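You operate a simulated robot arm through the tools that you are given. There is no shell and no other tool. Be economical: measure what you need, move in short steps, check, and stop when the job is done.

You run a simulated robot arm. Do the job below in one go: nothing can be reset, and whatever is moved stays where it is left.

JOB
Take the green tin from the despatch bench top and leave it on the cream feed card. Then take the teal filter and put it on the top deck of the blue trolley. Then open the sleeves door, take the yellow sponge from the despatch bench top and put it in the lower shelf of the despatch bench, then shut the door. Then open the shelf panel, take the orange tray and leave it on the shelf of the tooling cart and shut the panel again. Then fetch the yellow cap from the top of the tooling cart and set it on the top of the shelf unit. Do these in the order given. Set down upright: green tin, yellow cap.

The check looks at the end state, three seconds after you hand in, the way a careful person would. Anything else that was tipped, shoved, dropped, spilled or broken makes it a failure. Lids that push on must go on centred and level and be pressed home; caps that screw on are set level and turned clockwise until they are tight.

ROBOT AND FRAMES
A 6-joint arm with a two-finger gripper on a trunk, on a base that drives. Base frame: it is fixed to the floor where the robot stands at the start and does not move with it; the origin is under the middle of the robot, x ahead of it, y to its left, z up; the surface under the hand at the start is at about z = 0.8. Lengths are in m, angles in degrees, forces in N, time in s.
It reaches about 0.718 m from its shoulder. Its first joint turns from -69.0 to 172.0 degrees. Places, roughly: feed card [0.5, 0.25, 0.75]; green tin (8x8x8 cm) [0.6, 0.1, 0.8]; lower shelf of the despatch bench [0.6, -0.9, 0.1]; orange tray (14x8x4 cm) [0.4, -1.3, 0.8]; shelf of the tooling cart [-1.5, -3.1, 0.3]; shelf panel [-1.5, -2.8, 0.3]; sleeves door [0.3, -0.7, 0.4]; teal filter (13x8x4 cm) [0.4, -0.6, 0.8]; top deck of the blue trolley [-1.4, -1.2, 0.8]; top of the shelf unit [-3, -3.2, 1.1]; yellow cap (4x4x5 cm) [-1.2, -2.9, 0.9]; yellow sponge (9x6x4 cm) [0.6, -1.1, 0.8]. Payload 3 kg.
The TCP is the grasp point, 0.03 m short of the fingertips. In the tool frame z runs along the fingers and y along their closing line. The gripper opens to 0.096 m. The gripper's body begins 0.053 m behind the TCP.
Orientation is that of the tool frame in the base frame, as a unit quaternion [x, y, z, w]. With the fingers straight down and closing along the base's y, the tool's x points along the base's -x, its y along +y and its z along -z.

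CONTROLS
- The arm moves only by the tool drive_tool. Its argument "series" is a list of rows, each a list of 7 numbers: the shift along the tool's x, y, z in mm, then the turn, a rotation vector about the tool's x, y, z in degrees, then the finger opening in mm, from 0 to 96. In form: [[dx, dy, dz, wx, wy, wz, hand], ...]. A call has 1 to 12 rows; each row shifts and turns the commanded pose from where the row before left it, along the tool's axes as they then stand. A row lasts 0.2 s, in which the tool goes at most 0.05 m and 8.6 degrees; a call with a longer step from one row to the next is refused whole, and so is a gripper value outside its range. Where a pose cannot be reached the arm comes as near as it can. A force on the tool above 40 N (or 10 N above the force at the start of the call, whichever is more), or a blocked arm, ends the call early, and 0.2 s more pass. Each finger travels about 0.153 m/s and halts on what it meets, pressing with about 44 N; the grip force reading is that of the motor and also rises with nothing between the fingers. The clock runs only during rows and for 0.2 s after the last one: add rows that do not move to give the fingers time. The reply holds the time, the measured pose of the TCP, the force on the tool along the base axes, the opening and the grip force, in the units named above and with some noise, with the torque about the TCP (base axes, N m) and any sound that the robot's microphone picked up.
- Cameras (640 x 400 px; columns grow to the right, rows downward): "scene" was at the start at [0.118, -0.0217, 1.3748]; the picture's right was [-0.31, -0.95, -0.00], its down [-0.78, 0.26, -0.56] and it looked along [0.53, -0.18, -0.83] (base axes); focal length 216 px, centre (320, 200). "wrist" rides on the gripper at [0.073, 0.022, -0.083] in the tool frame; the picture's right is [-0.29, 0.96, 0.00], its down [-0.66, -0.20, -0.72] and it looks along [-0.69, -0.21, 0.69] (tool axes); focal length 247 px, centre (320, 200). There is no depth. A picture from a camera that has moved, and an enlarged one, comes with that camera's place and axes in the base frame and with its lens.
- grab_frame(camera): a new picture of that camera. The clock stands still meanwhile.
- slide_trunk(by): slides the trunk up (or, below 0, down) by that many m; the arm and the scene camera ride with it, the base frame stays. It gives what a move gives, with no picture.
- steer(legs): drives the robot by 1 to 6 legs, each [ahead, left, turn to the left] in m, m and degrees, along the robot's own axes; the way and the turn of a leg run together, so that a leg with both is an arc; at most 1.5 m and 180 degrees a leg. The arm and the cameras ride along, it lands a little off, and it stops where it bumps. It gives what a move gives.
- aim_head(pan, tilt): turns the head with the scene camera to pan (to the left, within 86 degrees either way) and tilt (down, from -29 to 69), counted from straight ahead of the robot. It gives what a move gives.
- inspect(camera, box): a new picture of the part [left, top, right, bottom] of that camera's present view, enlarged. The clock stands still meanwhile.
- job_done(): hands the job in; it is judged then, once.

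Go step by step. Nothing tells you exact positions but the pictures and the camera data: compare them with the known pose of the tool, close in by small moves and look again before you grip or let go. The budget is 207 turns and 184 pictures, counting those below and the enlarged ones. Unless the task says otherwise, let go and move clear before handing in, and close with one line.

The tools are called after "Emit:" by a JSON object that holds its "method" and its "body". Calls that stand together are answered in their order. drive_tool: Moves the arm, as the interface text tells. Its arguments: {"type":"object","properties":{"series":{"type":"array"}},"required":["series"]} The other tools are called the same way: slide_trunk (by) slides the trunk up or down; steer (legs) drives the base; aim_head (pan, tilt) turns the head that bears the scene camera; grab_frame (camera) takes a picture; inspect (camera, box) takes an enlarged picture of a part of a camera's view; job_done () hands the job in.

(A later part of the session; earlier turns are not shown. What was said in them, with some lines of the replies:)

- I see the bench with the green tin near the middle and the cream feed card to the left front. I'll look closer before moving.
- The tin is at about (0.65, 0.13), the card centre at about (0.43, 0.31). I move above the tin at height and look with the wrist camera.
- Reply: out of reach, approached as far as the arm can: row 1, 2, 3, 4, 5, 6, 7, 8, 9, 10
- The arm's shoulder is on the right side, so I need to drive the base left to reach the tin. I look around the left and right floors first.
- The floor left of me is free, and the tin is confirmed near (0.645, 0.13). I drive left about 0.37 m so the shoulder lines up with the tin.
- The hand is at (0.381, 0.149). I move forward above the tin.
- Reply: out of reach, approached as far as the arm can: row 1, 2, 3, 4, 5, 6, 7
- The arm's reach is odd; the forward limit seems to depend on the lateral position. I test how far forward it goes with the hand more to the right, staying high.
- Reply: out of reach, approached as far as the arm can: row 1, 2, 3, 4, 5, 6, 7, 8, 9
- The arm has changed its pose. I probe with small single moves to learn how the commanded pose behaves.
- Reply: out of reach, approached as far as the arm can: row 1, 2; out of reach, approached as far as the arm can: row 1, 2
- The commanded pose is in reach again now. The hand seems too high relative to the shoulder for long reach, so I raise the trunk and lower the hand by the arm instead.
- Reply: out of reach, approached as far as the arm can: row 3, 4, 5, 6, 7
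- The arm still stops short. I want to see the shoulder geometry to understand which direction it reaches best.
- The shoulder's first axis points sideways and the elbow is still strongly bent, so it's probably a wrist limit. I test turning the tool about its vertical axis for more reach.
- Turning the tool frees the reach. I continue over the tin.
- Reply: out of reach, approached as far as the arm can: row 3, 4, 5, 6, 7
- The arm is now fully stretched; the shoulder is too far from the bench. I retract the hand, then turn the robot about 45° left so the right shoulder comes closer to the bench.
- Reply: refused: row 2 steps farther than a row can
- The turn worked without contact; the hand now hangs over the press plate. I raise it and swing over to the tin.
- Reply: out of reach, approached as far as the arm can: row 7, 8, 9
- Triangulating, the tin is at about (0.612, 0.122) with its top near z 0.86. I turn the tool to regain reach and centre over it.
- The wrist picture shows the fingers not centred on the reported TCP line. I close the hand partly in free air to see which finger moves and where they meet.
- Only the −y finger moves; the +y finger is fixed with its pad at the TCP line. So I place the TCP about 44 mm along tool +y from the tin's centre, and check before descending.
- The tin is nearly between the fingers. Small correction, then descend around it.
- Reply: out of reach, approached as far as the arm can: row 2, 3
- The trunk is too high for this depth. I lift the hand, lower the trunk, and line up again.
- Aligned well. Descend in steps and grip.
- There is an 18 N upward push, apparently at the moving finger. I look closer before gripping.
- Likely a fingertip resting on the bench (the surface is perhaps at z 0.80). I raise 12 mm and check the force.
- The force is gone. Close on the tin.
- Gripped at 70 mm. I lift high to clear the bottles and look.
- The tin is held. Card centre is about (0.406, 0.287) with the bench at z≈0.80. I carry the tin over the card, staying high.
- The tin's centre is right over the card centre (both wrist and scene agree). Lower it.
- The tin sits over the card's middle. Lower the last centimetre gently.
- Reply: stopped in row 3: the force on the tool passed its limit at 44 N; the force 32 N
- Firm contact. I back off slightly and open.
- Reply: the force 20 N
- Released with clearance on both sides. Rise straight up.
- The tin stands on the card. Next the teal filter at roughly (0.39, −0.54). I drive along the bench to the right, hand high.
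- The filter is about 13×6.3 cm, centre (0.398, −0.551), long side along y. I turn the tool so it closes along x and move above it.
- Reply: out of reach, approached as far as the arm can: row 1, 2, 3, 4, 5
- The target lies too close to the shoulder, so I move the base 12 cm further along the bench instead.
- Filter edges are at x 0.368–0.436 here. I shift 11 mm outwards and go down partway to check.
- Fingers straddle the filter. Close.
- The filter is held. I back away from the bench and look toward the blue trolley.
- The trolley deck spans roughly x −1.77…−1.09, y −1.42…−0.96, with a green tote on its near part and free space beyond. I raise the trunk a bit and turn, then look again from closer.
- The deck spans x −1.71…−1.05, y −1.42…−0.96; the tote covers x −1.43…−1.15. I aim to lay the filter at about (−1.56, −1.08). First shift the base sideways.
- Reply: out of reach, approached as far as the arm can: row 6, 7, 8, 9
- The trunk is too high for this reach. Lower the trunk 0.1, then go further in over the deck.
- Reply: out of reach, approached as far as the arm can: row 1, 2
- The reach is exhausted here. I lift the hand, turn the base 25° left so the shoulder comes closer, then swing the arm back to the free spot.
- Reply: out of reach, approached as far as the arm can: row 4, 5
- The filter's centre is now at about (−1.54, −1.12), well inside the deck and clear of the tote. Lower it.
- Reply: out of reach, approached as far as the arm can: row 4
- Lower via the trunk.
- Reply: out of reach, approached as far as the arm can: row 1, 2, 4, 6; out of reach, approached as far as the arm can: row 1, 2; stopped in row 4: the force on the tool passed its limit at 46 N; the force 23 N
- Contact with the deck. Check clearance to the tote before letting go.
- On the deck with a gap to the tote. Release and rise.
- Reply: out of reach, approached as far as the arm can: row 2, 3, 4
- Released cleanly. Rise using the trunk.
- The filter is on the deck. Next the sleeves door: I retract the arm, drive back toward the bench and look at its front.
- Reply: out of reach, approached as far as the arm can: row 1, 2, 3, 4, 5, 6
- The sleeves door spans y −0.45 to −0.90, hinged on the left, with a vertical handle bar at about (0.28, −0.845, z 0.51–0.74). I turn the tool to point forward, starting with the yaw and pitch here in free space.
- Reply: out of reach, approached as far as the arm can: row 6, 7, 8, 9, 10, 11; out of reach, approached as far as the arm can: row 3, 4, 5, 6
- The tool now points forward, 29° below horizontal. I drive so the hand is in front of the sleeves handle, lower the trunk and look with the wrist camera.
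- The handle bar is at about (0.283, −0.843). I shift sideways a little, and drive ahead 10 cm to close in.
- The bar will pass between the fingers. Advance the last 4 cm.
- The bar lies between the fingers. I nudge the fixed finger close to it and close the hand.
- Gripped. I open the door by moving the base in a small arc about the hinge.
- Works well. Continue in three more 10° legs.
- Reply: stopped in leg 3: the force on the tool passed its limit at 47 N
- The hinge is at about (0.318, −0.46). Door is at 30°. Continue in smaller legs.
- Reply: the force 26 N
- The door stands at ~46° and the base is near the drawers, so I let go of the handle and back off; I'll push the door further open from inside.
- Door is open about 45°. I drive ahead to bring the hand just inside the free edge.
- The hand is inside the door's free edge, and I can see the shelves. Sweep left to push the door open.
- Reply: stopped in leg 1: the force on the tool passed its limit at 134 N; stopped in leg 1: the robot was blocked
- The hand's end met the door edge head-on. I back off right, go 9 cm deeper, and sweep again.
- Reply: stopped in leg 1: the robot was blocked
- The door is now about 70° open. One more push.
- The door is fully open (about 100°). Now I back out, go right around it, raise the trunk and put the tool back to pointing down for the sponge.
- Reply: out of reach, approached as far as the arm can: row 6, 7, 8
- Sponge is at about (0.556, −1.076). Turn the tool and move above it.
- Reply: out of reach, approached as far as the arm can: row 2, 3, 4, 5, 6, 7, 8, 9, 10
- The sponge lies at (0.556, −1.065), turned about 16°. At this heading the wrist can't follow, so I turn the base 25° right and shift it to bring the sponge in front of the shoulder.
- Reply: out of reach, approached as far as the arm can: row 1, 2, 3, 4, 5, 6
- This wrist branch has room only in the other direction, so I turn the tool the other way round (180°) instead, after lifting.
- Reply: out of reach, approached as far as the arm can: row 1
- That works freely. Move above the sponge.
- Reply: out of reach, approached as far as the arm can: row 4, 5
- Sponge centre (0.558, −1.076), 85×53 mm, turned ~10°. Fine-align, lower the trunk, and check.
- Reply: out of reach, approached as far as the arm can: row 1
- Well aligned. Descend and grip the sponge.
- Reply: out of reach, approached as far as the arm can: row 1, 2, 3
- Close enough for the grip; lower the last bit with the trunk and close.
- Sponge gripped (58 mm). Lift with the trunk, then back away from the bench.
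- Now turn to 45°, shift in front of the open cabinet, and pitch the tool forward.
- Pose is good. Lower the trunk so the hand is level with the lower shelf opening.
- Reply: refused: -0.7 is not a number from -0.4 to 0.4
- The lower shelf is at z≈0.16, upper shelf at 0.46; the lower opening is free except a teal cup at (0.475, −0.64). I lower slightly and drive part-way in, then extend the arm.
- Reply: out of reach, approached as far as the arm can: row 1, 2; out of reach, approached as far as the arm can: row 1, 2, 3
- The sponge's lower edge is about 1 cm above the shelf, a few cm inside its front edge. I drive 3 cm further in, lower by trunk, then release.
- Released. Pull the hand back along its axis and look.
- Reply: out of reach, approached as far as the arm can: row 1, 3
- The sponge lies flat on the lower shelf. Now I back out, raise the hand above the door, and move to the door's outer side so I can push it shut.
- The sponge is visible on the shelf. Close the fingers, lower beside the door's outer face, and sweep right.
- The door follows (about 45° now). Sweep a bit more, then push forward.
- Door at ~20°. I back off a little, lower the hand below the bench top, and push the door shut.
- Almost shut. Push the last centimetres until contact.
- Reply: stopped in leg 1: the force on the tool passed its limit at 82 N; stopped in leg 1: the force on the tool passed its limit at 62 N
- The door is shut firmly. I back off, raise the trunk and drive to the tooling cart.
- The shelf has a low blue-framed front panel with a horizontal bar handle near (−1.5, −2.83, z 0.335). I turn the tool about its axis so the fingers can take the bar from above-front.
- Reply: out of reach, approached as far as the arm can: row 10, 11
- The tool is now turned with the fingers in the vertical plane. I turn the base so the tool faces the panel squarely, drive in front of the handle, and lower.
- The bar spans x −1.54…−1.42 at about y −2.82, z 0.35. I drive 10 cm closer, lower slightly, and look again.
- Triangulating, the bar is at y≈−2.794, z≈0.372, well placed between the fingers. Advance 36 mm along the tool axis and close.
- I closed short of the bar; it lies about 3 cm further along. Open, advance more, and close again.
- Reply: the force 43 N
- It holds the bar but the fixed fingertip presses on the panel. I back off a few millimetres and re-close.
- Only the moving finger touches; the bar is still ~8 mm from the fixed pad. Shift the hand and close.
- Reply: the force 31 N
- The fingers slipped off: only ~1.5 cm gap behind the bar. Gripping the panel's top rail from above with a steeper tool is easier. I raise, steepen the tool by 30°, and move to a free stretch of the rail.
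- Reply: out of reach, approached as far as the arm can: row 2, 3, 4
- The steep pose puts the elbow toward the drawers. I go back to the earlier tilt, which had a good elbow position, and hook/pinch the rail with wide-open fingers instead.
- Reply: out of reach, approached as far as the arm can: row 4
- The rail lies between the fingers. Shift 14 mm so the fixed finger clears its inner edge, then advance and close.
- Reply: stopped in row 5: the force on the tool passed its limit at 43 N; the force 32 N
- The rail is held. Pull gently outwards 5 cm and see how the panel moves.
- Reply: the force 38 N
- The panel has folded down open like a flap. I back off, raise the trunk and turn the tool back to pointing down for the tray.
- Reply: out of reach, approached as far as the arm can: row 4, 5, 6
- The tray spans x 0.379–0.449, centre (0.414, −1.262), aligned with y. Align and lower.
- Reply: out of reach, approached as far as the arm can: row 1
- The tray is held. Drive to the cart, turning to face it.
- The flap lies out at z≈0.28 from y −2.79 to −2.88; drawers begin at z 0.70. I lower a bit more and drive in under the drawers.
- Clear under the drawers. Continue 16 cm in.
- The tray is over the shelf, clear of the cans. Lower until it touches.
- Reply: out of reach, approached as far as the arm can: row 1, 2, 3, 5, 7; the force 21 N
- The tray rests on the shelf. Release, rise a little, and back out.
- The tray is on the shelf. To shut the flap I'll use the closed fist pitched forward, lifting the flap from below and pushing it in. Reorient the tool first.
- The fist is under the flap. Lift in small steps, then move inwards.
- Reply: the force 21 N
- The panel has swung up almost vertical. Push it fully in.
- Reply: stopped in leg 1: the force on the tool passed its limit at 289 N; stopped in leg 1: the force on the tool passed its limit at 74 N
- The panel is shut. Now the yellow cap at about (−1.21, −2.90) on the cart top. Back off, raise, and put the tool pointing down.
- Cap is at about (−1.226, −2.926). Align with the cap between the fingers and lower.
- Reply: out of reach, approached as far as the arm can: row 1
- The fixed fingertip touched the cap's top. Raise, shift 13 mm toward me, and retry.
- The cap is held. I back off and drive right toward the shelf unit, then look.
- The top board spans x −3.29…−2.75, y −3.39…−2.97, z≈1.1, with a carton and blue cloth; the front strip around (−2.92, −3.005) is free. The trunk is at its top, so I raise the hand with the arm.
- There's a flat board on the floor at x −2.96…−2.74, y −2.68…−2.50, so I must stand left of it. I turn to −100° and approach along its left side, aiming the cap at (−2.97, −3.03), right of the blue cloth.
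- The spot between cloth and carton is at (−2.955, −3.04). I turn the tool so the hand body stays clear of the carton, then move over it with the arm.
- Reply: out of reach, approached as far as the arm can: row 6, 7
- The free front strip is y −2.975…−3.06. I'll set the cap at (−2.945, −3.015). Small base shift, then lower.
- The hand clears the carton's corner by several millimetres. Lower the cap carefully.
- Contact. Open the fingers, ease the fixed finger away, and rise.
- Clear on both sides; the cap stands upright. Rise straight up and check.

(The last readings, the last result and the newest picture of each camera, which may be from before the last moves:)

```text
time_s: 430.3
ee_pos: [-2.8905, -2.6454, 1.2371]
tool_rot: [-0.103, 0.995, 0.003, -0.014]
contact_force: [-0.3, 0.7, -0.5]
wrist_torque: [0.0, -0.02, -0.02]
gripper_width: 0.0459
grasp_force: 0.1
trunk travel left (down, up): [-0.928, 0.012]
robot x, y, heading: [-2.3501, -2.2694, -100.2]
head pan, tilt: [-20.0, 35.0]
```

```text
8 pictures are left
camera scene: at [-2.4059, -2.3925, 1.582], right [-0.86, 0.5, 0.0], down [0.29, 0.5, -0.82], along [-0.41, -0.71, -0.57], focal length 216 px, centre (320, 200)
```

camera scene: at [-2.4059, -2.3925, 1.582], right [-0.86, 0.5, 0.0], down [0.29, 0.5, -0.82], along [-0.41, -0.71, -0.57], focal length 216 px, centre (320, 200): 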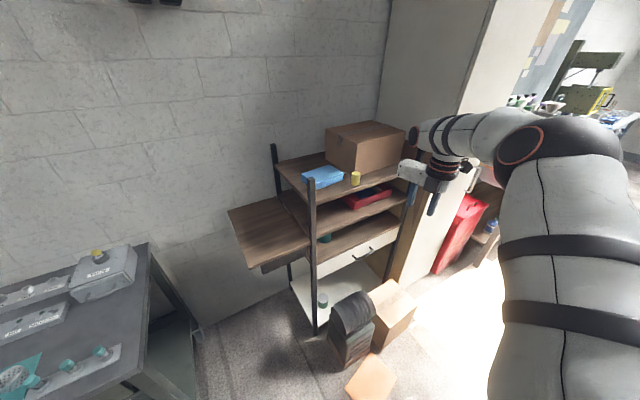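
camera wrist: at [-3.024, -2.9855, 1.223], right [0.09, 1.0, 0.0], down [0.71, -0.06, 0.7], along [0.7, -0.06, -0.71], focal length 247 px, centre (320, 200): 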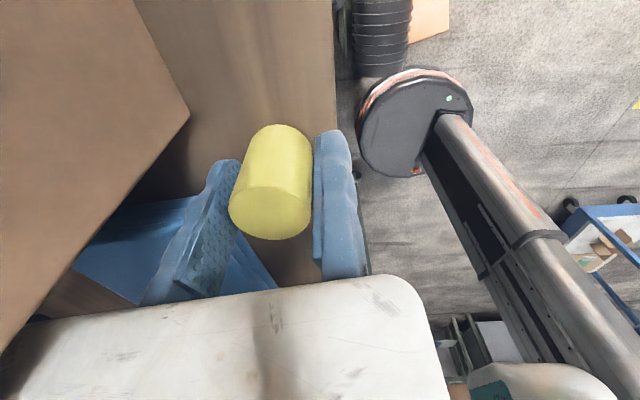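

The cap stands upright on top of the shelf unit. A last look at the cart panel and tray before handing in.

Emit:
{"method": "aim_head", "body": {"pan": 55, "tilt": 45}}

Emit:
{"method": "grab_frame", "body": {"camera": "scene"}}

```text
time_s: 431.7
ee_pos: [-2.8902, -2.6459, 1.2369]
tool_rot: [-0.103, 0.995, 0.004, -0.014]
contact_force: [-0.3, 0.1, 0.2]
wrist_torque: [0.0, -0.03, 0.0]
gripper_width: 0.0459
grasp_force: 0.0
trunk travel left (down, up): [-0.928, 0.012]
robot x, y, heading: [-2.3536, -2.2693, -100.2]
head pan, tilt: [55.0, 45.0]
```

```text
7 pictures are left
camera scene: at [-2.3045, -2.3751, 1.5672], right [-0.71, -0.7, 0.0], down [-0.5, 0.5, -0.71], along [0.5, -0.5, -0.71], focal length 216 px, centre (320, 200)
```

scene: 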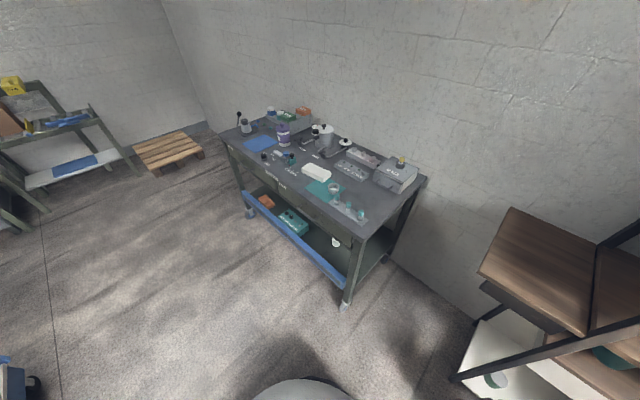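

Emit:
{"method": "inspect", "body": {"camera": "scene", "box": [210, 150, 410, 310]}}

```text
2.50 times, centred on (310, 230) of scene
camera zoom: at [-2.3045, -2.3751, 1.5672], right [-0.71, -0.7, 0.0], down [-0.5, 0.5, -0.71], along [0.5, -0.5, -0.71], focal length 541 px, centre (345, 125)
```

zoom: 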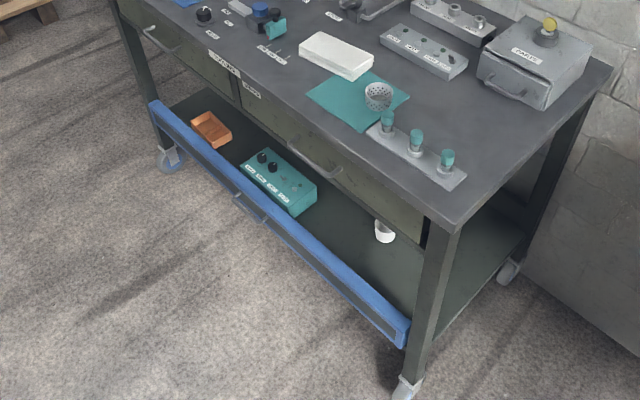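

Everything is in place: the panel is upright and shut with the tray inside, and the hand is empty and clear. I hand the job in.

Emit:
{"method": "job_done", "body": {}}

```text
The job is handed in.
```

I did all five tasks in the order you gave and handed the job in. The green tin and yellow cap were left upright, and both doors were shut; the handles took a few tries, and two of the closing pushes peaked at 82 N and 289 N.
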